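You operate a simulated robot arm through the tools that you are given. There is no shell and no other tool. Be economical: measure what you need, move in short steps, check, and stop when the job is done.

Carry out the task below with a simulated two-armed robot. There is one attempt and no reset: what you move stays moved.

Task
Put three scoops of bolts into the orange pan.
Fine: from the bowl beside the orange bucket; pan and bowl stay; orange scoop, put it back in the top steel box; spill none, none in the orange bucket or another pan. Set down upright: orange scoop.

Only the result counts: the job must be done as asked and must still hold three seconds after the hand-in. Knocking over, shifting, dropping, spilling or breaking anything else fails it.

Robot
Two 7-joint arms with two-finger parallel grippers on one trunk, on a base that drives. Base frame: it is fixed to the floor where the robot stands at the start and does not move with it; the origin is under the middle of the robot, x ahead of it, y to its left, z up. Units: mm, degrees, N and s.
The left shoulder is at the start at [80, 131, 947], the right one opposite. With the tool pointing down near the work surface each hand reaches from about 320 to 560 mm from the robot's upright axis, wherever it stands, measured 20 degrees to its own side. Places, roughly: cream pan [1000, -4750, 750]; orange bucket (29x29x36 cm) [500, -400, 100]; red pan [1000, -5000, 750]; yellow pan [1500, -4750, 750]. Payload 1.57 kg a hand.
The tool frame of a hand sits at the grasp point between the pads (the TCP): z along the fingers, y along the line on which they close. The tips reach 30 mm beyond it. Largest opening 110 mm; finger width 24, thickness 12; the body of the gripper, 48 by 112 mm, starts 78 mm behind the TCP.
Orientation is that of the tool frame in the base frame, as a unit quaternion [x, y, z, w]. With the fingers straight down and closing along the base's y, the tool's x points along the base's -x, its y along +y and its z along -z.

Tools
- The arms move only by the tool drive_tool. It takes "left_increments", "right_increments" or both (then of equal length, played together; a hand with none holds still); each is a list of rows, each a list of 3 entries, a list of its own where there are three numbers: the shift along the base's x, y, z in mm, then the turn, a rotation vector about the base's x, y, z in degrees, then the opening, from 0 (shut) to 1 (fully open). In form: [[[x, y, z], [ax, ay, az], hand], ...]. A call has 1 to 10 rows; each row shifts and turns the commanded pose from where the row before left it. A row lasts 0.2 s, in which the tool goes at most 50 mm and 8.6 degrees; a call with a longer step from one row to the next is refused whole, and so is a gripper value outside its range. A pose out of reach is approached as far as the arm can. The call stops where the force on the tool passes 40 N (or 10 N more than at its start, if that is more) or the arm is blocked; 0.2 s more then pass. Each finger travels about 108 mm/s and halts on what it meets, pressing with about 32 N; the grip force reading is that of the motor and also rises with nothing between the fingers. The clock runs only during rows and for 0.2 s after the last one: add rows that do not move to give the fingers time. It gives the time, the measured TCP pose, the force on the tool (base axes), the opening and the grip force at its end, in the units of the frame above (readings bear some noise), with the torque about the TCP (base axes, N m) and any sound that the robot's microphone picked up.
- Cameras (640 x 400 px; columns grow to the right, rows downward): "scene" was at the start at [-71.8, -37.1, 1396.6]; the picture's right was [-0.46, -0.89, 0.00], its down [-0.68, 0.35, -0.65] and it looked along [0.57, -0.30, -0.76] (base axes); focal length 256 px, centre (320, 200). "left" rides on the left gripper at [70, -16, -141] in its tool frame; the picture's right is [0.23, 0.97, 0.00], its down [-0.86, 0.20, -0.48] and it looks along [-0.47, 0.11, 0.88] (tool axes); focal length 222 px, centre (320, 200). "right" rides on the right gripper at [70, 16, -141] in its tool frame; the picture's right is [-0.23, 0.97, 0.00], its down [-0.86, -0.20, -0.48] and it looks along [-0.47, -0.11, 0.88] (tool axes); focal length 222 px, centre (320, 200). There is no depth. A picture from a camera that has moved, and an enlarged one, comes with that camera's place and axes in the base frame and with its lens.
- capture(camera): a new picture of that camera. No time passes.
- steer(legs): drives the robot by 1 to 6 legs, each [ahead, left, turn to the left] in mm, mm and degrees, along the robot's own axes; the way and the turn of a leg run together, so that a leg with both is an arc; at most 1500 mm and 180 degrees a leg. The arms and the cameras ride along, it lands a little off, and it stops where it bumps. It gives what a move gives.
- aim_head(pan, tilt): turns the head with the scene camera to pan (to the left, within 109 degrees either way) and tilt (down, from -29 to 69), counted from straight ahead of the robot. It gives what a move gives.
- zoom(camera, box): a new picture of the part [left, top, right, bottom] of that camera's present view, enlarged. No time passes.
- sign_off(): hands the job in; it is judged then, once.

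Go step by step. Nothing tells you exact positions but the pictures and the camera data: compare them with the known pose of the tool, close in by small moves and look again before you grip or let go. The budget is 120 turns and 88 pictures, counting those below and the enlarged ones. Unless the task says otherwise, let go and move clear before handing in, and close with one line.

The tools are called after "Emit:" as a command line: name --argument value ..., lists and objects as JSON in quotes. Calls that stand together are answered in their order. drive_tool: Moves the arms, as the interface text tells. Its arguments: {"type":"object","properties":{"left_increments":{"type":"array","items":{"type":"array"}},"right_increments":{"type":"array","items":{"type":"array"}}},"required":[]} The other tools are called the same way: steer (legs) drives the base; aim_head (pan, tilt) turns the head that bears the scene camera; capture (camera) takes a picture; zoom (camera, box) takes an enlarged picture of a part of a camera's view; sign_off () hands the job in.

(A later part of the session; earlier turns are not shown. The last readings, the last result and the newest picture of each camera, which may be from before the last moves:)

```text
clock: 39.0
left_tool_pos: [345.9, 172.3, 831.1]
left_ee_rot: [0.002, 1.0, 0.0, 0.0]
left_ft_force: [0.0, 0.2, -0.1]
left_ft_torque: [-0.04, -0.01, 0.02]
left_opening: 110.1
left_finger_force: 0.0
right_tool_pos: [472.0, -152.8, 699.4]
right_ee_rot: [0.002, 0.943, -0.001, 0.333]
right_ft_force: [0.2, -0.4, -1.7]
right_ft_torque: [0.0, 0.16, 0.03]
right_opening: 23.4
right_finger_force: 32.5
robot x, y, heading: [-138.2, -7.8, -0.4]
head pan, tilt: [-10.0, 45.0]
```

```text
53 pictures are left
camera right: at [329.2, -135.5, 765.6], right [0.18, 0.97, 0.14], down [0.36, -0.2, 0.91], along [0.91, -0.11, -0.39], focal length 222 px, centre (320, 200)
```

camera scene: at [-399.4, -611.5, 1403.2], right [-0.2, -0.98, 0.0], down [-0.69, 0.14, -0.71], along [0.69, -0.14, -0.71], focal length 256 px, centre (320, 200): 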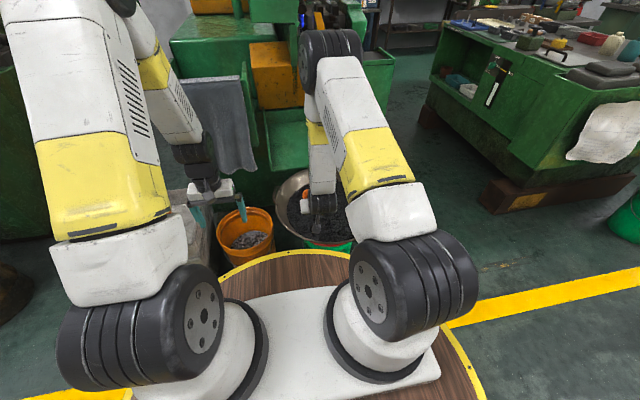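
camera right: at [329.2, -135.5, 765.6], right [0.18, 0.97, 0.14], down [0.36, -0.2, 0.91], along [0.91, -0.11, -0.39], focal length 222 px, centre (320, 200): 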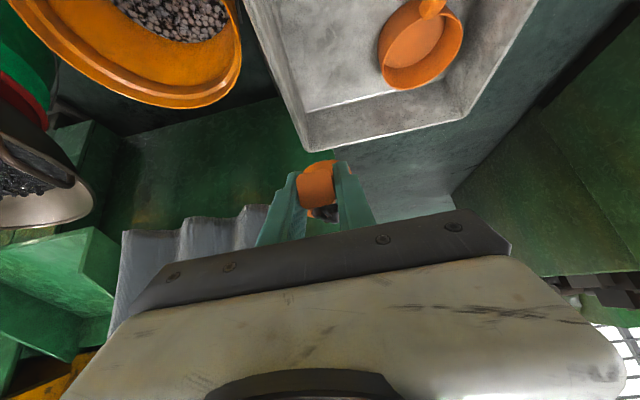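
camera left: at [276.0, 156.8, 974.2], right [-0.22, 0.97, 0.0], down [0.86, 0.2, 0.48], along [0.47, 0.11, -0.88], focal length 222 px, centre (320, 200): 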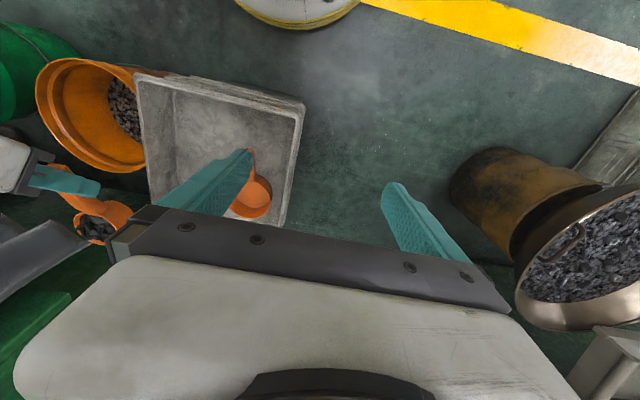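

Load intact. Pan centre comes out near (595, 26), rim z about 435. I'll bring the cup above the pan, and move the left hand for a better view.

Emit:
drive_tool --left_increments '[[[0, -6, 5], [0, 0, 0], 1], [[0, -6, 5], [0, 0, 0], 1], [[0, -6, 5], [0, 0, 0], 1], [[0, -6, 5], [0, 0, 0], 1], [[0, -6, 5], [0, 0, 0], 1], [[0, -6, 5], [0, 0, 0], 1], [[0, -6, 5], [0, 0, 0], 1], [[0, -6, 5], [0, 0, 0], 1], [[0, 0, 0], [0, 0, 0], 1], [[0, 0, 0], [0, 0, 0], 1]]' --right_increments '[[[1, 10, 0], [0, 0, 0], 0], [[3, 20, 0], [0, 0, 0], 0], [[3, 27, -10], [0, 0, 0], 0], [[3, 27, -15], [0, 0, 0], 0], [[3, 27, -15], [0, 0, 0], 0], [[3, 27, -15], [0, 0, 0], 0], [[3, 27, -15], [0, 0, 0], 0], [[3, 25, -15], [0, 0, 0], 0], [[3, 18, -10], [0, 0, 0], 0], [[0, 5, -4], [0, 0, 0], 0]]'

Emit:
capture --camera "left"

```text
clock: 40.9
left_tool_pos: [344.5, 133.9, 870.8]
left_ee_rot: [-0.004, 1.0, 0.005, -0.001]
left_ft_force: [1.3, 24.4, 2.5]
left_ft_torque: [-0.3, 0.03, -0.09]
left_opening: 88.3
left_finger_force: 0.1
right_tool_pos: [494.7, 37.8, 607.8]
right_ee_rot: [0.004, 0.943, -0.005, 0.332]
right_ft_force: [-0.4, 0.4, -1.0]
right_ft_torque: [0.01, 0.15, 0.01]
right_opening: 23.0
right_finger_force: 32.1
robot x, y, heading: [-135.6, -10.3, -0.4]
head pan, tilt: [-10.0, 45.0]
stopped in row 9 (left hand): the force on the tool passed its limit at 46 N (the readings are from after the stop); the commanded pose is now the measured one
```

```text
52 pictures are left
camera left: at [275.1, 116.3, 1013.7], right [-0.23, 0.97, 0.01], down [0.86, 0.2, 0.48], along [0.46, 0.12, -0.88], focal length 222 px, centre (320, 200)
```

left: 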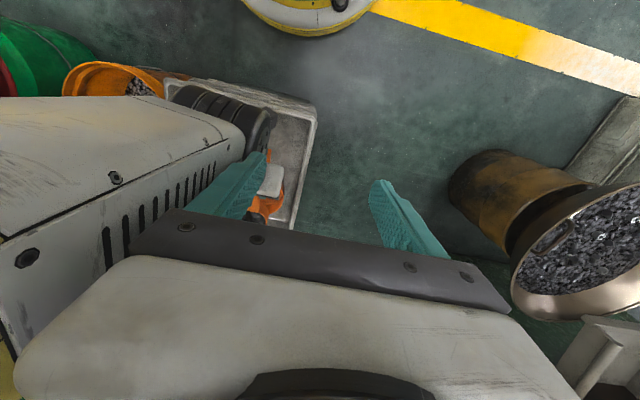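

The left fingers touched the right forearm; I'll move the left hand away at once.

Emit:
drive_tool --left_increments '[[[0, 25, 0], [0, 0, 0], 1], [[0, 40, 0], [0, 0, 0], 1], [[0, 40, 0], [0, 0, 0], 1], [[0, 40, 0], [0, 0, 0], 1], [[0, 30, 0], [0, 0, 0], 1]]'

Emit:
zoom --camera "left" --box '[80, 80, 320, 230]'

Emit:
capture --camera "right"

```text
clock: 42.1
left_tool_pos: [342.5, 308.3, 870.0]
left_ee_rot: [-0.001, 1.0, 0.004, -0.001]
left_ft_force: [1.0, -0.8, 0.1]
left_ft_torque: [0.04, -0.04, -0.01]
left_opening: 109.6
left_finger_force: 0.0
right_tool_pos: [494.6, 41.8, 609.2]
right_ee_rot: [0.003, 0.943, -0.004, 0.332]
right_ft_force: [-0.8, -0.4, -1.4]
right_ft_torque: [-0.01, 0.17, -0.02]
right_opening: 23.1
right_finger_force: 32.1
robot x, y, heading: [-132.8, -9.1, 0.0]
head pan, tilt: [-10.0, 45.0]
```

```text
2.67 times, centred on (200, 155) of left
camera zoom: at [272.6, 290.8, 1013.2], right [-0.23, 0.97, 0.01], down [0.86, 0.2, 0.48], along [0.46, 0.12, -0.88], focal length 592 px, centre (640, 320)
```

zoom: 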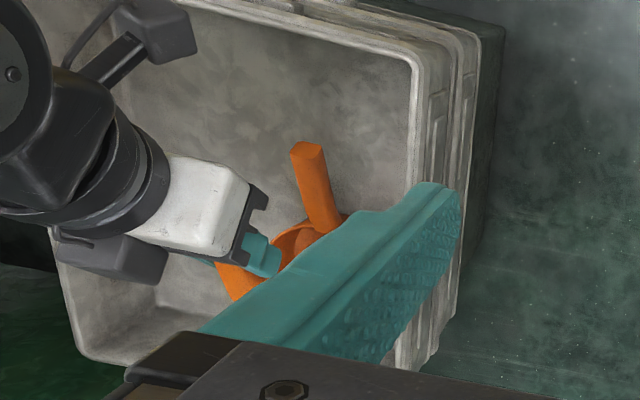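

```text
50 pictures are left
camera right: at [351.6, 58.7, 674.3], right [0.18, 0.97, 0.14], down [0.36, -0.2, 0.91], along [0.91, -0.12, -0.39], focal length 222 px, centre (320, 200)
```

right: 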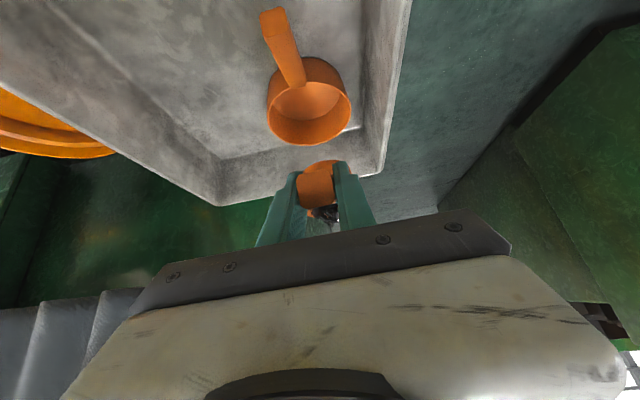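

Pan centre about (591, 30). I'll start tilting to 56° while lowering and keeping the lip over the pan.

Emit:
drive_tool --right_increments '[[[0, 1, -7], [7, 0, 0], 0], [[0, 1, -7], [7, 0, 0], 0], [[0, 1, -7], [7, 0, 0], 0], [[0, 1, -7], [7, 0, 0], 0], [[0, 1, -7], [7, 0, 0], 0], [[0, 1, -7], [7, 0, 0], 0]]'

Emit:
zoom --camera "left" --box '[80, 80, 320, 230]'

Emit:
capture --camera "right"

```text
clock: 43.5
left_tool_pos: [341.7, 309.2, 870.6]
left_ee_rot: [-0.002, 1.0, 0.003, -0.002]
left_ft_force: [-0.4, -0.3, -1.6]
left_ft_torque: [0.0, 0.03, -0.01]
left_opening: 109.9
left_finger_force: 0.2
right_tool_pos: [495.4, 48.2, 566.7]
right_ee_rot: [0.123, 0.881, 0.335, 0.31]
right_ft_force: [1.1, 0.0, -2.4]
right_ft_torque: [-0.08, 0.11, -0.01]
right_opening: 23.2
right_finger_force: 32.1
robot x, y, heading: [-137.7, -9.1, 0.0]
head pan, tilt: [-10.0, 45.0]
```

```text
2.67 times, centred on (200, 155) of left
camera zoom: at [272.5, 291.0, 1013.2], right [-0.23, 0.97, 0.01], down [0.86, 0.2, 0.48], along [0.46, 0.12, -0.88], focal length 592 px, centre (640, 320)
```

zoom: 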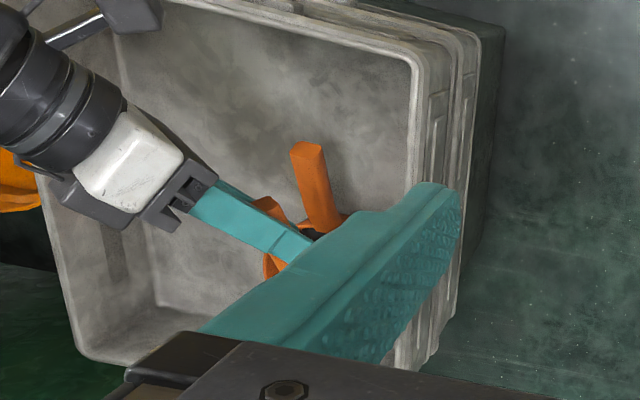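

```text
48 pictures are left
camera right: at [352.0, 17.4, 627.2], right [0.18, 0.63, 0.76], down [0.36, -0.76, 0.54], along [0.91, 0.17, -0.37], focal length 222 px, centre (320, 200)
```

right: 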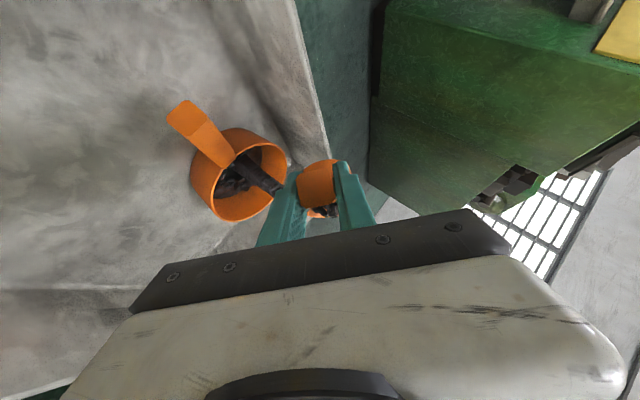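

Bits are landing inside the pan. I'll continue slowly, keeping the lip in place.

Emit:
drive_tool --right_increments '[[[0, -1, -2], [5, 0, 0], 0], [[0, -1, -2], [5, 0, 0], 0], [[0, -2, -1], [5, 0, 0], 0], [[0, -2, 0], [5, 0, 0], 0], [[0, -3, 0], [6, 0, 0], 0], [[0, -3, 0], [6, 0, 0], 0], [[0, -4, 0], [6, 0, 0], 0]]'

Emit:
capture --camera "right"

```text
clock: 45.1
left_tool_pos: [341.4, 307.2, 872.1]
left_ee_rot: [-0.002, 1.0, 0.004, -0.002]
left_ft_force: [0.2, -0.6, 0.3]
left_ft_torque: [0.0, 0.02, 0.01]
left_opening: 110.1
left_finger_force: 0.0
right_tool_pos: [496.8, 31.3, 562.8]
right_ee_rot: [0.217, 0.724, 0.605, 0.252]
right_ft_force: [0.4, 0.4, -1.4]
right_ft_torque: [-0.06, 0.09, -0.01]
right_opening: 23.3
right_finger_force: 32.0
robot x, y, heading: [-135.8, -9.1, -0.3]
head pan, tilt: [-10.0, 45.0]
```

```text
47 pictures are left
camera right: at [352.2, -30.3, 590.7], right [0.19, 0.03, 0.98], down [0.36, -0.93, -0.04], along [0.91, 0.36, -0.18], focal length 222 px, centre (320, 200)
```

right: 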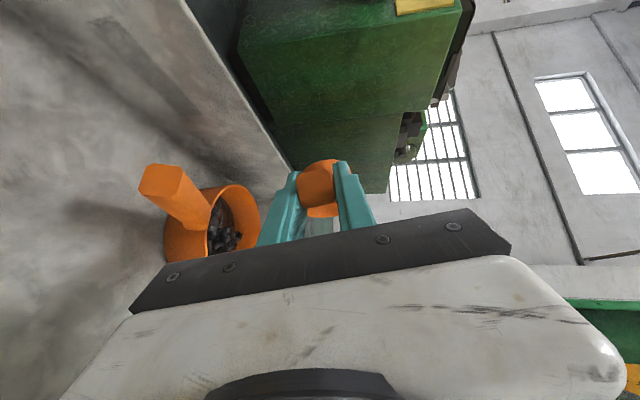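

Nearly all went in. I'll finish with the full tilt and a small shake.

Emit:
drive_tool --right_increments '[[[2, -4, 3], [7, 4, 0], 0], [[2, -4, 3], [7, 4, 0], 0], [[2, -4, 4], [7, 4, 0], 0], [[2, -4, 4], [7, 4, 0], 0], [[2, -5, 4], [7, 5, 0], 0], [[2, -5, 4], [7, 5, 0], 0], [[1, -4, 4], [0, 7, 0], 0], [[1, -4, 4], [0, 7, 0], 0], [[0, 0, 5], [0, 0, 0], 0], [[0, 0, -5], [0, 0, 0], 0]]'

Emit:
zoom --camera "left" --box '[80, 80, 320, 230]'

Emit:
capture --camera "right"

```text
clock: 47.3
left_tool_pos: [341.7, 306.4, 870.6]
left_ee_rot: [-0.002, 1.0, 0.004, -0.002]
left_ft_force: [-0.5, 0.4, 1.0]
left_ft_torque: [0.0, -0.01, 0.03]
left_opening: 109.9
left_finger_force: 0.1
right_tool_pos: [510.2, -2.3, 592.3]
right_ee_rot: [0.512, 0.494, 0.7, -0.065]
right_ft_force: [0.8, 0.6, -1.3]
right_ft_torque: [-0.02, 0.07, -0.01]
right_opening: 23.5
right_finger_force: 32.3
robot x, y, heading: [-138.8, -11.1, -0.0]
head pan, tilt: [-10.0, 45.0]
```

```text
2.67 times, centred on (200, 155) of left
camera zoom: at [272.6, 290.6, 1013.3], right [-0.23, 0.97, 0.01], down [0.86, 0.2, 0.48], along [0.46, 0.12, -0.88], focal length 592 px, centre (640, 320)
```

zoom: 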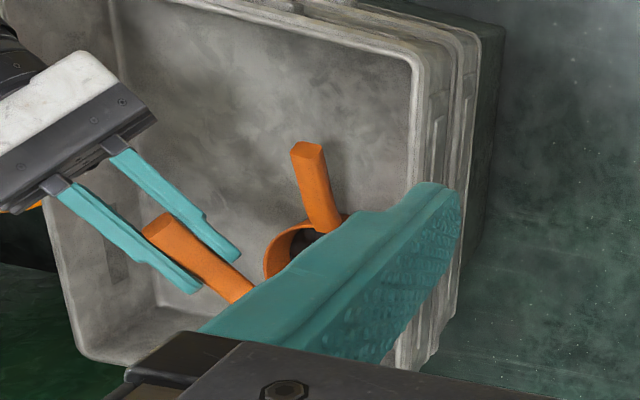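

```text
45 pictures are left
camera right: at [393.4, -88.9, 658.1], right [0.69, -0.58, 0.43], down [-0.03, -0.62, -0.79], along [0.73, 0.53, -0.44], focal length 222 px, centre (320, 200)
```

right: 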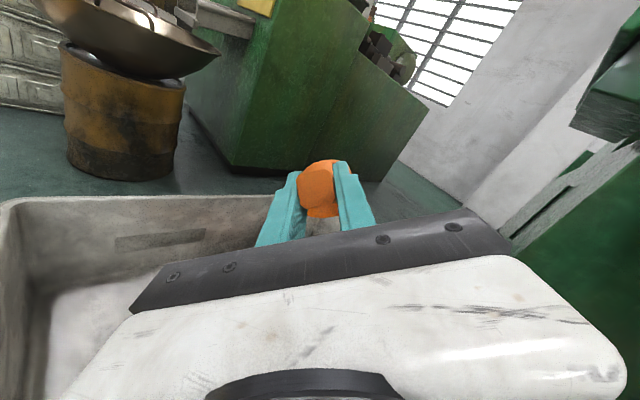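

Clean so far. I'll undo the tilt, closing the left gripper for a better camera view.

Emit:
drive_tool --left_increments '[[[0, 0, 0], [0, 0, 0], 0.5], [[0, 0, 0], [0, 0, 0], 0.2], [[0, 0, 0], [0, 0, 0], 0], [[0, 0, 0], [0, 0, 0], 0], [[0, 0, 0], [0, 0, 0], 0], [[0, 0, 0], [0, 0, 0], 0], [[0, 0, 0], [0, 0, 0], 0], [[0, 0, 0], [0, 0, 0], 0]]' --right_increments '[[[0, 0, 10], [0, -7, 0], 0], [[0, 0, 5], [0, -7, 0], 0], [[0, 0, 0], [-7, -5, 0], 0], [[0, 0, 0], [-7, -5, 0], 0], [[0, 0, 0], [-7, -4, 0], 0], [[0, 0, 0], [-7, -4, 0], 0], [[0, 0, 0], [-7, -4, 0], 0], [[0, 0, 0], [-7, -4, 0], 0]]'

Emit:
drive_tool --right_increments '[[[-2, -10, 5], [-8, 0, 0], 0], [[-2, -15, 10], [-8, 0, 0], 0], [[-2, -15, 10], [-8, 0, 0], 0], [[-2, -15, 10], [-8, 0, 0], 0], [[-5, -15, 10], [-8, 0, 0], 0], [[-5, -15, 10], [-8, 0, 0], 0], [[-5, -15, 10], [-8, 0, 0], 0], [[-5, -15, 10], [-8, 0, 0], 0], [[-5, -15, 10], [-8, 0, 0], 0], [[-5, -10, 5], [-8, 0, 0], 0]]'

Emit:
zoom --camera "left" --box '[80, 80, 320, 230]'

```text
clock: 49.1
left_tool_pos: [342.4, 307.9, 872.0]
left_ee_rot: [-0.003, 1.0, 0.003, -0.002]
left_ft_force: [0.6, 0.4, -0.2]
left_ft_torque: [-0.02, -0.01, 0.05]
left_opening: 0.1
left_finger_force: 21.3
right_tool_pos: [509.1, -2.9, 607.4]
right_ee_rot: [0.217, 0.725, 0.603, 0.254]
right_ft_force: [1.0, -0.6, -1.9]
right_ft_torque: [-0.04, 0.07, 0.01]
right_opening: 23.2
right_finger_force: 32.0
robot x, y, heading: [-134.9, -5.1, -0.3]
head pan, tilt: [-10.0, 45.0]
```

```text
clock: 51.3
left_tool_pos: [343.0, 307.5, 870.7]
left_ee_rot: [-0.002, 1.0, 0.004, -0.001]
left_ft_force: [0.2, 0.7, 0.5]
left_ft_torque: [-0.01, 0.04, 0.02]
left_opening: 0.1
left_finger_force: 21.4
right_tool_pos: [470.3, -144.3, 697.8]
right_ee_rot: [0.003, 0.943, -0.005, 0.332]
right_ft_force: [-0.2, -0.2, -1.6]
right_ft_torque: [-0.01, 0.1, 0.03]
right_opening: 23.2
right_finger_force: 32.0
robot x, y, heading: [-138.4, -6.4, -0.3]
head pan, tilt: [-10.0, 45.0]
```

```text
2.67 times, centred on (200, 155) of left
camera zoom: at [272.7, 290.3, 1013.3], right [-0.23, 0.97, 0.01], down [0.86, 0.2, 0.48], along [0.46, 0.12, -0.88], focal length 592 px, centre (640, 320)
```

zoom: 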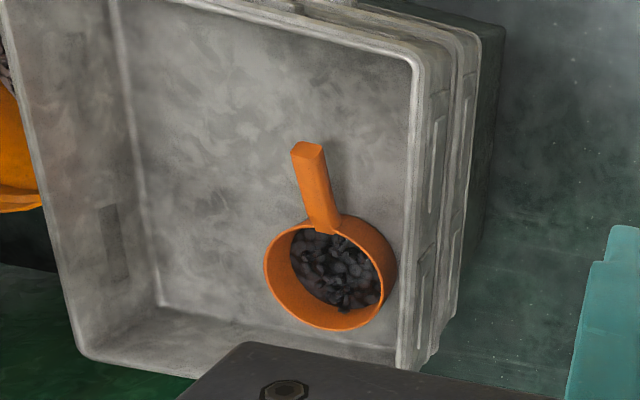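

First scoop is in the pan with nothing spilled. I'll drive back to the bowl.

Emit:
steer --legs '[[-205, 0, 0], [0, -590, 0]]'

Emit:
zoom --camera "scene" --box '[240, 150, 400, 250]'

```text
clock: 56.0
left_tool_pos: [128.2, -292.1, 870.4]
left_ee_rot: [0.0, 1.0, 0.004, -0.002]
left_ft_force: [-0.5, 0.2, 0.1]
left_ft_torque: [-0.05, 0.0, 0.01]
left_opening: 0.0
left_finger_force: 21.2
right_tool_pos: [256.5, -745.2, 697.6]
right_ee_rot: [0.004, 0.943, -0.004, 0.333]
right_ft_force: [-0.3, 0.0, -1.2]
right_ft_torque: [-0.03, 0.06, -0.03]
right_opening: 23.5
right_finger_force: 32.2
robot x, y, heading: [-352.6, -608.8, -0.4]
head pan, tilt: [-10.0, 45.0]
```

```text
4.00 times, centred on (320, 200) of scene
camera zoom: at [-411.4, -623.7, 1403.2], right [-0.18, -0.98, 0.0], down [-0.7, 0.13, -0.71], along [0.7, -0.13, -0.71], focal length 1023 px, centre (320, 200)
```

zoom: 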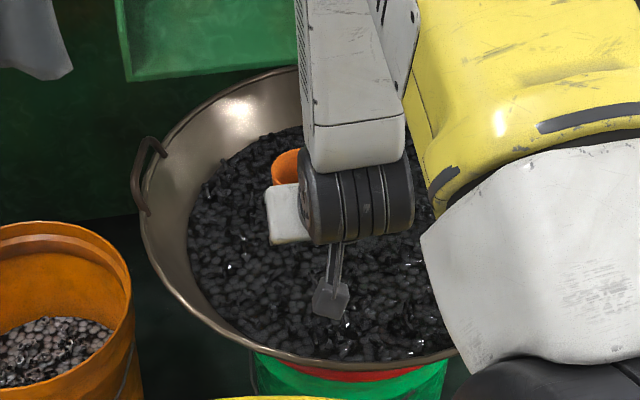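

I'm over the bowl at y = -745, beside the first dig. I'll repeat the dig.

Emit:
drive_tool --right_increments '[[[0, 0, -15], [0, 8, 0], 0], [[0, 0, -20], [0, 8, 0], 0], [[0, 0, -20], [0, 8, 0], 0], [[0, 0, -20], [0, 8, 0], 0], [[4, 0, -20], [0, 8, 0], 0], [[6, 0, -18], [0, 5, 0], 0], [[10, 0, -13], [0, 0, 0], 0], [[8, 0, -12], [0, 0, 0], 0], [[8, 0, -10], [0, 0, 0], 0], [[8, 0, -10], [0, 0, 0], 0]]'

Emit:
drive_tool --right_increments '[[[6, 0, -9], [0, 0, 0], 0], [[8, 0, -8], [0, 0, 0], 0], [[8, 0, -5], [0, -4, 0], 0], [[4, 0, -6], [0, -7, 0], 0], [[3, 0, -7], [0, -7, 0], 0], [[3, 0, -8], [0, -7, 0], 0], [[4, 0, -8], [0, -7, 0], 0], [[4, 0, -8], [0, -7, 0], 0], [[4, 0, -6], [0, -6, 0], 0]]'

Emit:
drive_tool --right_increments '[[[0, 0, 8], [0, 0, 0], 0], [[0, 0, 15], [0, 0, 0], 0], [[0, 0, 25], [0, 0, 0], 0], [[0, 0, 35], [0, 0, 0], 0], [[0, 0, 40], [0, 0, 0], 0], [[0, 0, 40], [0, 0, 0], 0], [[0, 0, 30], [0, 0, 0], 0], [[0, 0, 0], [0, 0, 0], 0]]'

Emit:
capture --camera "left"

```text
clock: 58.2
left_tool_pos: [127.8, -292.0, 869.9]
left_ee_rot: [0.0, 1.0, 0.004, -0.001]
left_ft_force: [0.4, 0.5, -0.8]
left_ft_torque: [0.0, 0.01, 0.02]
left_opening: 0.0
left_finger_force: 21.6
right_tool_pos: [300.3, -743.9, 539.2]
right_ee_rot: [0.003, 0.999, -0.005, -0.053]
right_ft_force: [0.5, 0.9, -1.9]
right_ft_torque: [0.02, 0.03, 0.01]
right_opening: 23.2
right_finger_force: 32.3
robot x, y, heading: [-352.8, -607.7, -0.3]
head pan, tilt: [-10.0, 45.0]
```

```text
clock: 60.2
left_tool_pos: [128.6, -292.8, 870.6]
left_ee_rot: [-0.001, 1.0, 0.003, -0.002]
left_ft_force: [-0.2, 0.2, 0.5]
left_ft_torque: [0.02, 0.0, 0.0]
left_opening: 0.2
left_finger_force: 21.3
right_tool_pos: [344.0, -745.2, 472.7]
right_ee_rot: [0.004, 0.942, -0.004, 0.335]
right_ft_force: [-0.1, -0.6, -1.8]
right_ft_torque: [0.01, 0.16, -0.01]
right_opening: 23.3
right_finger_force: 31.2
robot x, y, heading: [-351.2, -607.2, -0.5]
head pan, tilt: [-10.0, 45.0]
```

```text
clock: 62.0
left_tool_pos: [128.4, -291.9, 871.0]
left_ee_rot: [0.0, 1.0, 0.004, -0.002]
left_ft_force: [-0.2, 0.0, 0.4]
left_ft_torque: [0.01, 0.01, 0.02]
left_opening: 0.2
left_finger_force: 21.5
right_tool_pos: [345.0, -743.5, 668.7]
right_ee_rot: [0.004, 0.943, -0.004, 0.333]
right_ft_force: [0.1, -0.3, -0.7]
right_ft_torque: [-0.01, 0.13, 0.03]
right_opening: 23.2
right_finger_force: 31.6
robot x, y, heading: [-349.8, -611.9, -0.2]
head pan, tilt: [-10.0, 45.0]
```

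```text
42 pictures are left
camera left: at [59.6, -310.0, 1013.2], right [-0.23, 0.97, 0.01], down [0.86, 0.2, 0.48], along [0.46, 0.11, -0.88], focal length 222 px, centre (320, 200)
```

left: 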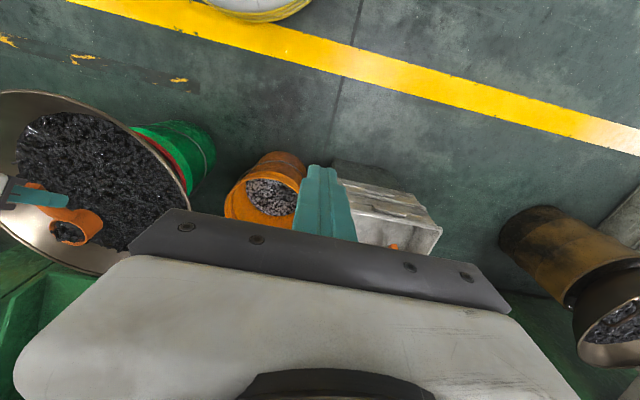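

Emit:
zoom --camera "left" --box '[30, 200, 110, 250]'

```text
8.00 times, centred on (70, 225) of left
camera zoom: at [59.6, -310.0, 1013.2], right [-0.23, 0.97, 0.01], down [0.86, 0.2, 0.48], along [0.46, 0.11, -0.88], focal length 1777 px, centre (2320, 0)
```

zoom: 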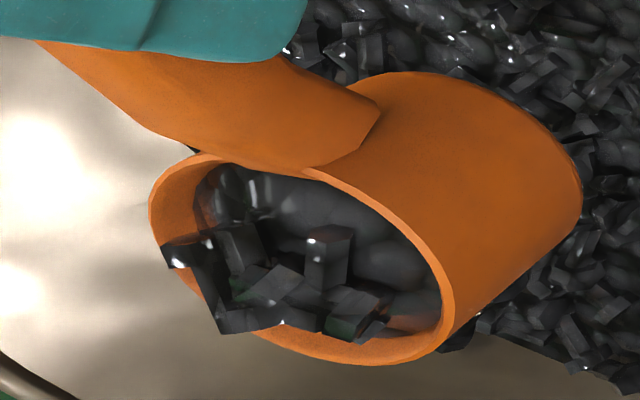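

Filled to the brim just like the first. I'll draw in and drive back to the box.

Emit:
drive_tool --right_increments '[[[-15, 0, 5], [0, 0, 0], 0], [[-20, 0, 10], [0, 0, 0], 0], [[-20, 0, 10], [0, 0, 0], 0], [[-15, 0, 5], [0, 0, 0], 0], [[-5, 0, 0], [0, 0, 0], 0]]'

Emit:
steer --legs '[[0, 600, 0.3], [210, 0, 0]]'

Emit:
zoom --camera "left" --box '[0, 80, 320, 280]'

```text
clock: 63.2
left_tool_pos: [129.3, -292.4, 870.5]
left_ee_rot: [0.0, 1.0, 0.003, -0.001]
left_ft_force: [0.2, 0.8, 0.5]
left_ft_torque: [-0.01, 0.01, -0.01]
left_opening: 0.0
left_finger_force: 21.7
right_tool_pos: [269.7, -742.7, 699.0]
right_ee_rot: [0.003, 0.943, -0.003, 0.333]
right_ft_force: [-1.2, -0.3, -2.3]
right_ft_torque: [-0.04, 0.15, 0.04]
right_opening: 23.3
right_finger_force: 31.5
robot x, y, heading: [-351.0, -608.3, -0.6]
head pan, tilt: [-10.0, 45.0]
```

```text
clock: 67.8
left_tool_pos: [349.9, 291.5, 869.6]
left_ee_rot: [0.006, 1.0, 0.004, -0.002]
left_ft_force: [0.5, -0.1, 1.2]
left_ft_torque: [0.0, 0.01, -0.01]
left_opening: 0.0
left_finger_force: 21.1
right_tool_pos: [485.0, -161.2, 699.9]
right_ee_rot: [0.01, 0.943, -0.006, 0.333]
right_ft_force: [0.3, 0.0, -1.2]
right_ft_torque: [-0.01, 0.16, 0.01]
right_opening: 23.3
right_finger_force: 32.5
robot x, y, heading: [-135.7, -15.8, -0.9]
head pan, tilt: [-10.0, 45.0]
```

```text
2.00 times, centred on (160, 180) of left
camera zoom: at [280.4, 275.9, 1013.2], right [-0.22, 0.98, 0.01], down [0.86, 0.19, 0.48], along [0.46, 0.11, -0.88], focal length 444 px, centre (640, 240)
```

zoom: 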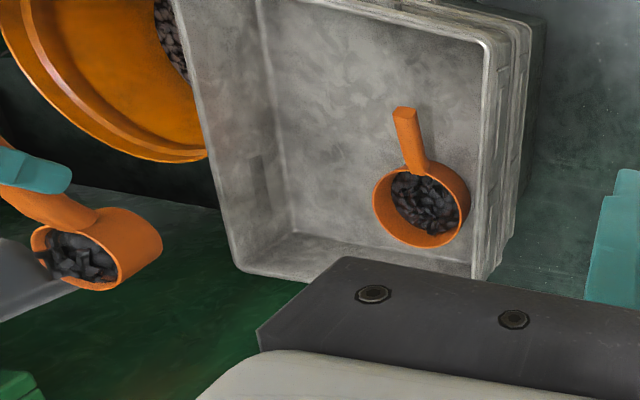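

Load intact, pan and box clean. I'll repeat the same pour.

Emit:
drive_tool --right_increments '[[[0, 10, 0], [0, 0, 0], 0], [[1, 20, -5], [0, 0, 0], 0], [[1, 26, -10], [0, 0, 0], 0], [[1, 26, -14], [0, 0, 0], 0], [[2, 26, -14], [0, 0, 0], 0], [[2, 26, -14], [0, 0, 0], 0], [[2, 26, -14], [0, 0, 0], 0], [[1, 22, -12], [0, 0, 0], 0], [[0, 16, -8], [0, 0, 0], 0], [[0, 6, 0], [0, 0, 0], 0]]'

Emit:
drive_tool --right_increments '[[[0, 1, -7], [7, 0, 0], 0], [[0, 1, -7], [7, 0, 0], 0], [[0, 1, -7], [7, 0, 0], 0], [[0, 1, -7], [7, 0, 0], 0], [[0, 1, -7], [7, 0, 0], 0], [[0, 1, -7], [7, 0, 0], 0]]'

Emit:
capture --camera "right"

```text
clock: 70.0
left_tool_pos: [350.3, 292.5, 871.5]
left_ee_rot: [0.006, 1.0, 0.003, -0.002]
left_ft_force: [0.7, -1.1, 0.4]
left_ft_torque: [0.05, -0.01, 0.0]
left_opening: 0.0
left_finger_force: 21.3
right_tool_pos: [494.7, 43.1, 607.1]
right_ee_rot: [0.01, 0.943, -0.006, 0.333]
right_ft_force: [-0.1, -0.3, -1.5]
right_ft_torque: [0.02, 0.15, -0.01]
right_opening: 23.3
right_finger_force: 32.1
robot x, y, heading: [-134.4, -15.5, -1.1]
head pan, tilt: [-10.0, 45.0]
```

```text
clock: 71.4
left_tool_pos: [350.8, 293.1, 871.9]
left_ee_rot: [0.007, 1.0, 0.003, -0.002]
left_ft_force: [0.4, 0.5, -0.5]
left_ft_torque: [-0.04, -0.03, -0.02]
left_opening: 0.2
left_finger_force: 21.3
right_tool_pos: [494.8, 52.1, 564.5]
right_ee_rot: [0.128, 0.882, 0.334, 0.307]
right_ft_force: [0.0, -0.2, -1.6]
right_ft_torque: [-0.06, 0.15, -0.01]
right_opening: 23.1
right_finger_force: 31.1
robot x, y, heading: [-136.6, -17.7, -1.0]
head pan, tilt: [-10.0, 45.0]
```

```text
39 pictures are left
camera right: at [351.9, 22.3, 627.6], right [0.2, 0.63, 0.75], down [0.36, -0.76, 0.54], along [0.91, 0.17, -0.38], focal length 222 px, centre (320, 200)
```

right: 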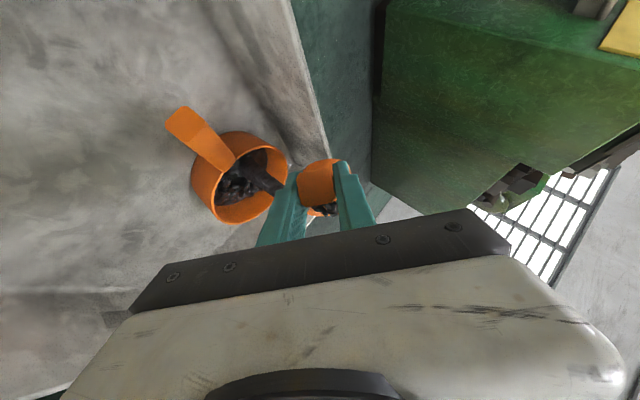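

Landing in the pan again; continuing to the full tilt.

Emit:
drive_tool --right_increments '[[[0, -1, -2], [5, 0, 0], 0], [[0, -2, -2], [5, 0, 0], 0], [[0, -2, -1], [5, 0, 0], 0], [[0, -3, 0], [5, 0, 0], 0], [[0, -4, 0], [6, 0, 0], 0], [[0, -4, 0], [6, 0, 0], 0], [[0, -4, 0], [6, 0, 0], 0]]'

Emit:
drive_tool --right_increments '[[[2, -4, 3], [7, 4, 0], 0], [[2, -4, 3], [7, 4, 0], 0], [[2, -4, 4], [7, 4, 0], 0], [[2, -4, 4], [7, 4, 0], 0], [[2, -5, 4], [7, 5, 0], 0], [[2, -5, 4], [7, 5, 0], 0], [[1, -4, 4], [0, 7, 0], 0], [[1, -4, 4], [0, 7, 0], 0], [[0, 0, 5], [0, 0, 0], 0], [[0, 0, -5], [0, 0, 0], 0]]'

Emit:
zoom --camera "left" --box '[80, 80, 320, 230]'

```text
clock: 73.0
left_tool_pos: [349.8, 292.0, 871.1]
left_ee_rot: [0.006, 1.0, 0.004, -0.002]
left_ft_force: [-0.3, 0.1, -0.3]
left_ft_torque: [0.01, -0.01, 0.02]
left_opening: 0.0
left_finger_force: 21.6
right_tool_pos: [494.9, 30.5, 560.6]
right_ee_rot: [0.222, 0.725, 0.603, 0.248]
right_ft_force: [0.4, -0.1, -0.7]
right_ft_torque: [-0.09, 0.11, -0.02]
right_opening: 23.2
right_finger_force: 32.0
robot x, y, heading: [-135.4, -16.5, -1.0]
head pan, tilt: [-10.0, 45.0]
```

```text
clock: 75.2
left_tool_pos: [350.2, 291.9, 870.0]
left_ee_rot: [0.006, 1.0, 0.003, -0.002]
left_ft_force: [-0.4, 0.3, -1.2]
left_ft_torque: [0.01, 0.03, -0.02]
left_opening: 0.0
left_finger_force: 21.4
right_tool_pos: [510.4, -3.3, 591.2]
right_ee_rot: [0.514, 0.494, 0.698, -0.07]
right_ft_force: [0.1, -0.4, -1.6]
right_ft_torque: [-0.07, 0.05, -0.04]
right_opening: 23.1
right_finger_force: 31.8
robot x, y, heading: [-133.5, -15.5, -0.9]
head pan, tilt: [-10.0, 45.0]
```

```text
2.67 times, centred on (200, 155) of left
camera zoom: at [280.4, 276.0, 1013.2], right [-0.22, 0.98, 0.01], down [0.86, 0.19, 0.48], along [0.46, 0.11, -0.88], focal length 592 px, centre (640, 320)
```

zoom: 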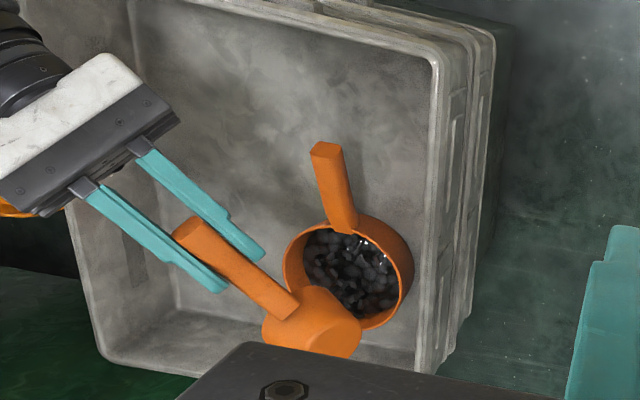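

Second scoop is in and clean. I'll untilt and return to the bowl.

Emit:
drive_tool --right_increments '[[[0, 0, 10], [0, -7, 0], 0], [[0, 0, 5], [0, -7, 0], 0], [[0, 0, 0], [-7, -5, 0], 0], [[0, 0, 0], [-7, -5, 0], 0], [[0, 0, 0], [-7, -4, 0], 0], [[0, 0, 0], [-7, -4, 0], 0], [[0, 0, 0], [-7, -4, 0], 0], [[0, 0, 0], [-7, -4, 0], 0]]'

Emit:
drive_tool --right_increments '[[[-2, -10, 5], [-8, 0, 0], 0], [[-2, -15, 10], [-8, 0, 0], 0], [[-2, -15, 10], [-8, 0, 0], 0], [[-2, -15, 10], [-8, 0, 0], 0], [[-5, -15, 10], [-8, 0, 0], 0], [[-5, -15, 10], [-8, 0, 0], 0], [[-5, -15, 10], [-8, 0, 0], 0], [[-5, -15, 10], [-8, 0, 0], 0], [[-5, -15, 10], [-8, 0, 0], 0], [[-5, -10, 5], [-8, 0, 0], 0]]'

Emit:
zoom --camera "left" --box '[80, 80, 320, 230]'

Emit:
steer --legs '[[-205, 0, 1], [0, -590, 0]]'

```text
clock: 77.0
left_tool_pos: [349.7, 291.3, 871.3]
left_ee_rot: [0.006, 1.0, 0.003, -0.002]
left_ft_force: [0.5, 0.6, -0.3]
left_ft_torque: [-0.01, -0.01, 0.05]
left_opening: 0.1
left_finger_force: 21.5
right_tool_pos: [510.2, -4.4, 605.6]
right_ee_rot: [0.221, 0.727, 0.601, 0.249]
right_ft_force: [-0.6, 0.8, 0.0]
right_ft_torque: [-0.02, 0.11, 0.0]
right_opening: 23.1
right_finger_force: 31.9
robot x, y, heading: [-135.4, -18.3, -1.1]
head pan, tilt: [-10.0, 45.0]
```

```text
clock: 79.2
left_tool_pos: [350.1, 292.7, 871.1]
left_ee_rot: [0.006, 1.0, 0.004, -0.002]
left_ft_force: [0.2, 0.1, 0.8]
left_ft_torque: [0.02, 0.04, 0.01]
left_opening: 0.1
left_finger_force: 22.1
right_tool_pos: [471.5, -144.3, 696.0]
right_ee_rot: [0.01, 0.943, -0.007, 0.333]
right_ft_force: [0.7, -0.1, -0.4]
right_ft_torque: [0.04, 0.07, 0.03]
right_opening: 23.1
right_finger_force: 31.9
robot x, y, heading: [-136.3, -15.2, -1.0]
head pan, tilt: [-10.0, 45.0]
```

```text
2.67 times, centred on (200, 155) of left
camera zoom: at [280.5, 275.6, 1013.3], right [-0.22, 0.98, 0.01], down [0.86, 0.19, 0.48], along [0.46, 0.11, -0.88], focal length 592 px, centre (640, 320)
```

zoom: 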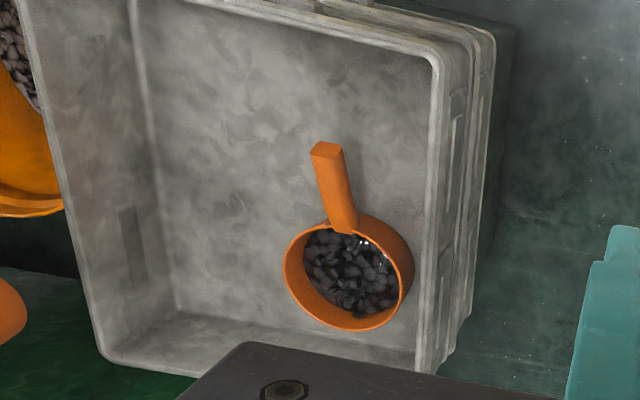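

```text
clock: 83.8
left_tool_pos: [142.8, -288.4, 870.9]
left_ee_rot: [-0.005, 1.0, 0.004, -0.002]
left_ft_force: [0.2, -0.4, 0.8]
left_ft_torque: [0.01, 0.04, -0.01]
left_opening: 0.0
left_finger_force: 21.2
right_tool_pos: [274.4, -721.3, 695.9]
right_ee_rot: [0.0, 0.943, -0.003, 0.333]
right_ft_force: [-1.0, -0.3, -1.1]
right_ft_torque: [-0.01, 0.06, -0.02]
right_opening: 23.2
right_finger_force: 32.0
robot x, y, heading: [-330.2, -610.1, 0.2]
head pan, tilt: [-10.0, 45.0]
```

Third dig, at fresh bits around y = -815.

Emit:
drive_tool --right_increments '[[[-3, -16, -12], [0, 8, 0], 0], [[-3, -16, -18], [0, 8, 0], 0], [[-3, -16, -20], [0, 8, 0], 0], [[-3, -16, -20], [0, 8, 0], 0], [[0, -16, -20], [0, 8, 0], 0], [[4, -14, -20], [0, 5, 0], 0], [[10, 0, -14], [0, 0, 0], 0], [[8, 0, -12], [0, 0, 0], 0], [[8, 0, -10], [0, 0, 0], 0], [[8, 0, -10], [0, 0, 0], 0]]'

Emit:
drive_tool --right_increments '[[[6, 0, -9], [0, 0, 0], 0], [[8, 0, -8], [0, 0, 0], 0], [[8, 0, -5], [0, -4, 0], 0], [[4, 0, -6], [0, -7, 0], 0], [[3, 0, -7], [0, -7, 0], 0], [[3, 0, -8], [0, -7, 0], 0], [[4, 0, -8], [0, -7, 0], 0], [[4, 0, -8], [0, -7, 0], 0], [[4, 0, -6], [0, -6, 0], 0]]'

Emit:
drive_tool --right_increments '[[[0, 0, 8], [0, 0, 0], 0], [[0, 0, 15], [0, 0, 0], 0], [[0, 0, 25], [0, 0, 0], 0], [[0, 0, 35], [0, 0, 0], 0], [[0, 0, 40], [0, 0, 0], 0], [[0, 0, 40], [0, 0, 0], 0], [[0, 0, 30], [0, 0, 0], 0], [[0, 0, 0], [0, 0, 0], 0]]'

Emit:
drive_tool --right_increments '[[[-15, 10, 5], [0, 0, 0], 0], [[-20, 18, 10], [0, 0, 0], 0], [[-20, 18, 10], [0, 0, 0], 0], [[-15, 18, 5], [0, 0, 0], 0], [[-5, 6, 0], [0, 0, 0], 0]]'

Emit:
capture --camera "left"

```text
clock: 86.0
left_tool_pos: [142.1, -287.4, 871.2]
left_ee_rot: [-0.004, 1.0, 0.003, -0.002]
left_ft_force: [-0.4, 0.1, -0.1]
left_ft_torque: [-0.01, 0.01, 0.03]
left_opening: 0.1
left_finger_force: 20.9
right_tool_pos: [299.9, -814.6, 541.5]
right_ee_rot: [-0.001, 0.999, -0.002, -0.053]
right_ft_force: [-1.1, 0.0, -2.0]
right_ft_torque: [-0.02, 0.01, 0.02]
right_opening: 23.1
right_finger_force: 32.2
robot x, y, heading: [-335.6, -607.1, 0.2]
head pan, tilt: [-10.0, 45.0]
```

```text
clock: 88.0
left_tool_pos: [141.6, -288.3, 870.6]
left_ee_rot: [-0.005, 1.0, 0.004, -0.002]
left_ft_force: [0.5, 0.4, -0.5]
left_ft_torque: [0.0, 0.01, 0.01]
left_opening: 0.0
left_finger_force: 21.0
right_tool_pos: [345.4, -814.9, 475.9]
right_ee_rot: [-0.001, 0.943, -0.001, 0.334]
right_ft_force: [-0.5, -0.1, -1.3]
right_ft_torque: [0.02, 0.18, 0.0]
right_opening: 23.1
right_finger_force: 32.0
robot x, y, heading: [-331.9, -609.5, 0.4]
head pan, tilt: [-10.0, 45.0]
```

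```text
clock: 89.8
left_tool_pos: [143.0, -288.5, 870.8]
left_ee_rot: [-0.005, 1.0, 0.004, -0.002]
left_ft_force: [-0.2, -0.5, 0.0]
left_ft_torque: [0.02, 0.03, 0.01]
left_opening: 0.2
left_finger_force: 21.6
right_tool_pos: [342.8, -815.6, 670.5]
right_ee_rot: [-0.001, 0.943, -0.002, 0.333]
right_ft_force: [-0.3, -0.3, -2.3]
right_ft_torque: [-0.03, 0.15, -0.02]
right_opening: 23.2
right_finger_force: 32.0
robot x, y, heading: [-335.0, -609.0, 0.0]
head pan, tilt: [-10.0, 45.0]
```

```text
clock: 91.0
left_tool_pos: [143.6, -288.5, 870.0]
left_ee_rot: [-0.005, 1.0, 0.003, -0.002]
left_ft_force: [-0.2, -0.2, 0.3]
left_ft_torque: [0.0, -0.03, 0.02]
left_opening: 0.0
left_finger_force: 21.9
right_tool_pos: [270.4, -743.1, 697.9]
right_ee_rot: [0.0, 0.943, -0.002, 0.333]
right_ft_force: [-0.4, 0.2, -3.0]
right_ft_torque: [0.0, 0.15, -0.02]
right_opening: 23.2
right_finger_force: 31.6
robot x, y, heading: [-330.7, -606.9, 0.4]
head pan, tilt: [-10.0, 45.0]
```

```text
36 pictures are left
camera left: at [73.8, -306.7, 1013.2], right [-0.24, 0.97, 0.01], down [0.85, 0.21, 0.48], along [0.46, 0.12, -0.88], focal length 222 px, centre (320, 200)
```

left: 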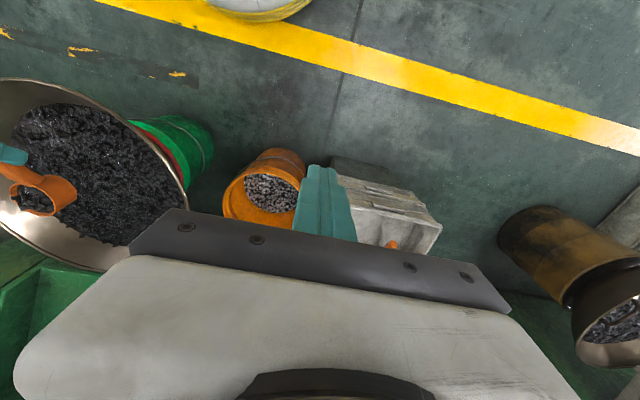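

Emit:
zoom --camera "left" --box '[0, 165, 80, 215]'

Emit:
steer --legs '[[0, 595, 0], [198, 0, 0]]'

Emit:
zoom --camera "left" --box '[0, 80, 320, 280]'

```text
8.00 times, centred on (40, 190) of left
camera zoom: at [73.8, -306.7, 1013.2], right [-0.24, 0.97, 0.01], down [0.85, 0.21, 0.48], along [0.46, 0.12, -0.88], focal length 1777 px, centre (2560, 280)
```

zoom: 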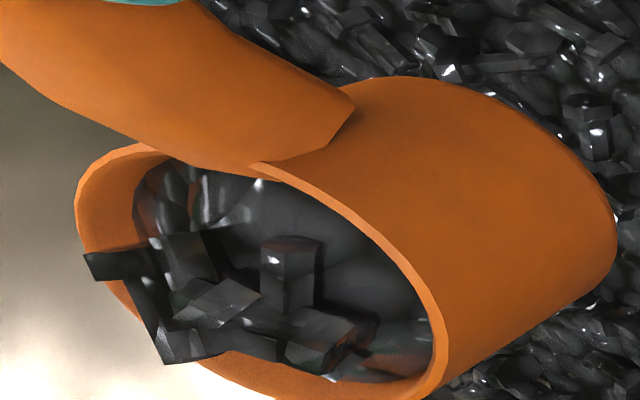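

```text
clock: 95.5
left_tool_pos: [344.1, 299.7, 870.4]
left_ee_rot: [-0.004, 1.0, 0.004, -0.002]
left_ft_force: [0.3, 0.7, -0.4]
left_ft_torque: [0.0, 0.01, 0.01]
left_opening: 0.0
left_finger_force: 21.4
right_tool_pos: [470.9, -156.8, 696.8]
right_ee_rot: [0.0, 0.943, -0.002, 0.332]
right_ft_force: [0.3, -0.1, -1.9]
right_ft_torque: [0.01, 0.12, 0.0]
right_opening: 23.4
right_finger_force: 32.1
robot x, y, heading: [-132.2, -19.6, 0.1]
head pan, tilt: [-10.0, 45.0]
```

```text
2.00 times, centred on (160, 180) of left
camera zoom: at [274.6, 280.4, 1013.2], right [-0.24, 0.97, 0.01], down [0.85, 0.2, 0.48], along [0.46, 0.12, -0.88], focal length 444 px, centre (640, 240)
```

zoom: 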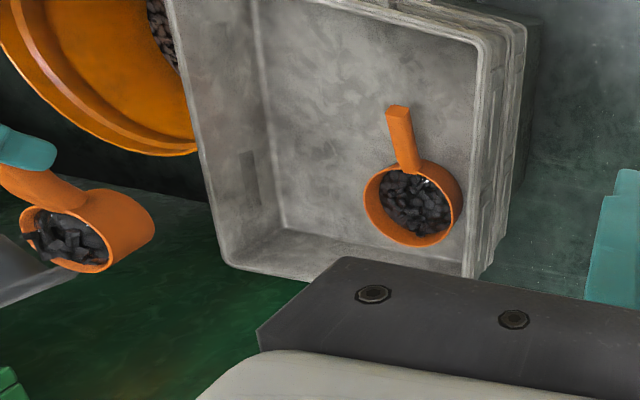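

Third load is good. Pouring again.

Emit:
drive_tool --right_increments '[[[1, 10, 0], [0, 0, 0], 0], [[3, 20, -5], [0, 0, 0], 0], [[3, 26, -10], [0, 0, 0], 0], [[3, 26, -13], [0, 0, 0], 0], [[3, 26, -14], [0, 0, 0], 0], [[3, 26, -14], [0, 0, 0], 0], [[3, 26, -14], [0, 0, 0], 0], [[3, 22, -12], [0, 0, 0], 0], [[2, 13, -6], [0, 0, 0], 0], [[0, 4, 0], [0, 0, 0], 0]]'

Emit:
drive_tool --right_increments '[[[0, 1, -7], [7, 0, 0], 0], [[0, 1, -7], [7, 0, 0], 0], [[0, 1, -7], [7, 0, 0], 0], [[0, 1, -7], [7, 0, 0], 0], [[0, 1, -7], [7, 0, 0], 0], [[0, 1, -7], [7, 0, 0], 0]]'

Emit:
capture --camera "right"

```text
clock: 97.7
left_tool_pos: [342.9, 298.7, 869.1]
left_ee_rot: [-0.006, 1.0, 0.003, -0.001]
left_ft_force: [0.7, 0.3, -0.8]
left_ft_torque: [0.0, -0.01, -0.01]
left_opening: 0.3
left_finger_force: 21.2
right_tool_pos: [493.8, 43.5, 609.3]
right_ee_rot: [-0.001, 0.943, -0.002, 0.333]
right_ft_force: [-0.4, -0.2, -1.9]
right_ft_torque: [0.02, 0.15, -0.01]
right_opening: 23.3
right_finger_force: 31.8
robot x, y, heading: [-133.6, -19.4, -0.0]
head pan, tilt: [-10.0, 45.0]
```

```text
clock: 99.1
left_tool_pos: [344.0, 298.7, 871.5]
left_ee_rot: [-0.005, 1.0, 0.004, -0.002]
left_ft_force: [-0.2, -0.1, 0.7]
left_ft_torque: [-0.02, -0.01, -0.02]
left_opening: 0.0
left_finger_force: 21.4
right_tool_pos: [494.9, 48.7, 568.0]
right_ee_rot: [0.119, 0.881, 0.337, 0.311]
right_ft_force: [-0.5, -0.5, -2.3]
right_ft_torque: [-0.09, 0.19, -0.02]
right_opening: 23.2
right_finger_force: 32.0
robot x, y, heading: [-132.1, -24.4, 0.2]
head pan, tilt: [-10.0, 45.0]
```

```text
33 pictures are left
camera right: at [351.7, 17.3, 628.4], right [0.18, 0.63, 0.76], down [0.36, -0.76, 0.54], along [0.91, 0.18, -0.36], focal length 222 px, centre (320, 200)
```

right: 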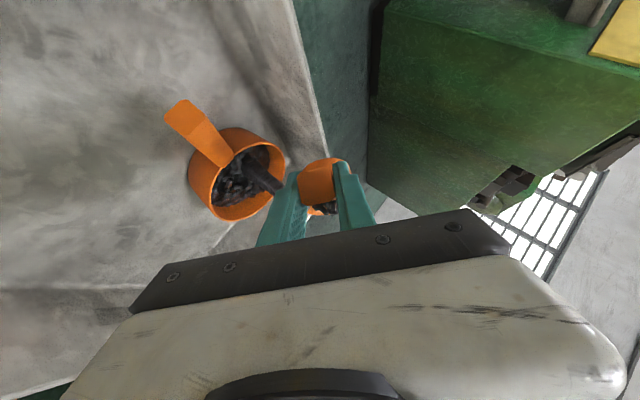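

The stream goes into the pan; I'll finish the pour.

Emit:
drive_tool --right_increments '[[[0, -1, -2], [5, 0, 0], 0], [[0, -1, -2], [5, 0, 0], 0], [[0, -2, -1], [5, 0, 0], 0], [[0, -2, 0], [5, 0, 0], 0], [[0, -3, 0], [6, 0, 0], 0], [[0, -4, 0], [6, 0, 0], 0], [[0, -4, 0], [6, 0, 0], 0]]'

Emit:
drive_tool --right_increments '[[[2, -4, 3], [7, 4, 0], 0], [[2, -4, 3], [7, 4, 0], 0], [[2, -4, 4], [7, 4, 0], 0], [[2, -4, 4], [7, 4, 0], 0], [[2, -5, 4], [7, 5, 0], 0], [[2, -5, 4], [7, 5, 0], 0], [[1, -4, 4], [0, 7, 0], 0], [[1, -4, 4], [0, 7, 0], 0], [[0, 0, 5], [0, 0, 0], 0], [[0, 0, -5], [0, 0, 0], 0]]'

Emit:
zoom --camera "left" --box '[80, 80, 320, 230]'

Emit:
drive_tool --right_increments '[[[0, 0, 10], [0, -7, 0], 0], [[0, 0, 5], [0, -7, 0], 0], [[0, 0, 0], [-7, -5, 0], 0], [[0, 0, 0], [-7, -5, 0], 0], [[0, 0, 0], [-7, -4, 0], 0], [[0, 0, 0], [-7, -4, 0], 0], [[0, 0, 0], [-7, -4, 0], 0], [[0, 0, 0], [-7, -4, 0], 0]]'

Emit:
drive_tool --right_increments '[[[-2, -10, 5], [-8, 0, 0], 0], [[-2, -15, 5], [-8, 0, 0], 0], [[-5, -15, 5], [-8, 0, 0], 0], [[-5, -15, 5], [-8, 0, 0], 0], [[-5, -15, 5], [-8, 0, 0], 0], [[-5, -10, 5], [-8, 0, 0], 0], [[-5, -10, 0], [-8, 0, 0], 0], [[-6, -8, 0], [-8, 0, 0], 0], [[-6, -5, 0], [-8, 0, 0], 0], [[-6, -3, 0], [-8, 0, 0], 0]]'

Emit:
zoom --camera "left" --box '[80, 80, 320, 230]'

```text
clock: 100.7
left_tool_pos: [344.9, 299.0, 870.7]
left_ee_rot: [-0.005, 1.0, 0.004, -0.001]
left_ft_force: [0.2, 0.6, 0.4]
left_ft_torque: [0.02, 0.02, -0.01]
left_opening: 0.1
left_finger_force: 21.2
right_tool_pos: [495.4, 31.7, 561.6]
right_ee_rot: [0.214, 0.722, 0.606, 0.255]
right_ft_force: [0.3, -0.9, 0.2]
right_ft_torque: [-0.05, 0.09, -0.02]
right_opening: 23.3
right_finger_force: 31.9
robot x, y, heading: [-132.7, -23.9, 0.0]
head pan, tilt: [-10.0, 45.0]
```

```text
clock: 102.9
left_tool_pos: [344.3, 297.7, 870.9]
left_ee_rot: [-0.005, 1.0, 0.003, -0.003]
left_ft_force: [0.2, -0.2, 0.3]
left_ft_torque: [-0.02, 0.01, -0.01]
left_opening: 0.0
left_finger_force: 21.3
right_tool_pos: [508.5, -3.0, 593.1]
right_ee_rot: [0.51, 0.494, 0.701, -0.062]
right_ft_force: [-0.4, -0.1, -0.4]
right_ft_torque: [-0.02, 0.08, 0.01]
right_opening: 23.2
right_finger_force: 32.2
robot x, y, heading: [-131.4, -24.7, 0.2]
head pan, tilt: [-10.0, 45.0]
```

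```text
2.67 times, centred on (200, 155) of left
camera zoom: at [274.6, 280.4, 1013.2], right [-0.24, 0.97, 0.01], down [0.85, 0.2, 0.48], along [0.46, 0.12, -0.88], focal length 592 px, centre (640, 320)
```

zoom: 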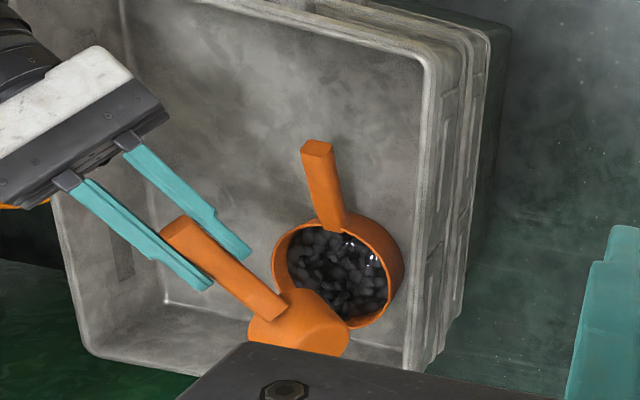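

```text
clock: 104.7
left_tool_pos: [343.1, 299.1, 871.3]
left_ee_rot: [-0.005, 1.0, 0.002, -0.003]
left_ft_force: [0.3, 0.2, -0.7]
left_ft_torque: [0.03, 0.0, -0.04]
left_opening: 0.1
left_finger_force: 21.4
right_tool_pos: [508.9, -1.8, 606.4]
right_ee_rot: [0.213, 0.724, 0.604, 0.256]
right_ft_force: [0.2, -0.1, 0.5]
right_ft_torque: [-0.03, 0.09, 0.02]
right_opening: 23.3
right_finger_force: 31.9
robot x, y, heading: [-134.7, -18.3, 0.0]
head pan, tilt: [-10.0, 45.0]
```

```text
clock: 106.9
left_tool_pos: [342.8, 297.4, 870.9]
left_ee_rot: [-0.004, 1.0, 0.003, -0.002]
left_ft_force: [0.7, -0.1, 0.7]
left_ft_torque: [0.01, 0.02, 0.04]
left_opening: 0.0
left_finger_force: 21.5
right_tool_pos: [463.4, -109.5, 636.5]
right_ee_rot: [0.002, 0.943, -0.004, 0.333]
right_ft_force: [0.0, 0.0, -1.2]
right_ft_torque: [0.01, 0.08, 0.03]
right_opening: 23.2
right_finger_force: 31.7
robot x, y, heading: [-133.6, -22.5, 0.2]
head pan, tilt: [-10.0, 45.0]
```

```text
2.67 times, centred on (200, 155) of left
camera zoom: at [274.8, 279.9, 1013.3], right [-0.24, 0.97, 0.01], down [0.86, 0.2, 0.48], along [0.46, 0.12, -0.88], focal length 592 px, centre (640, 320)
```

zoom: 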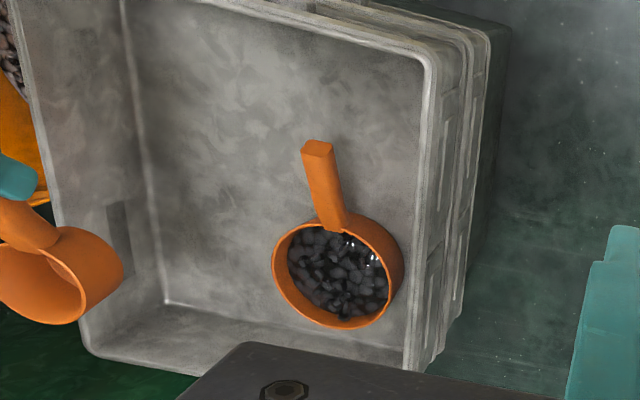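

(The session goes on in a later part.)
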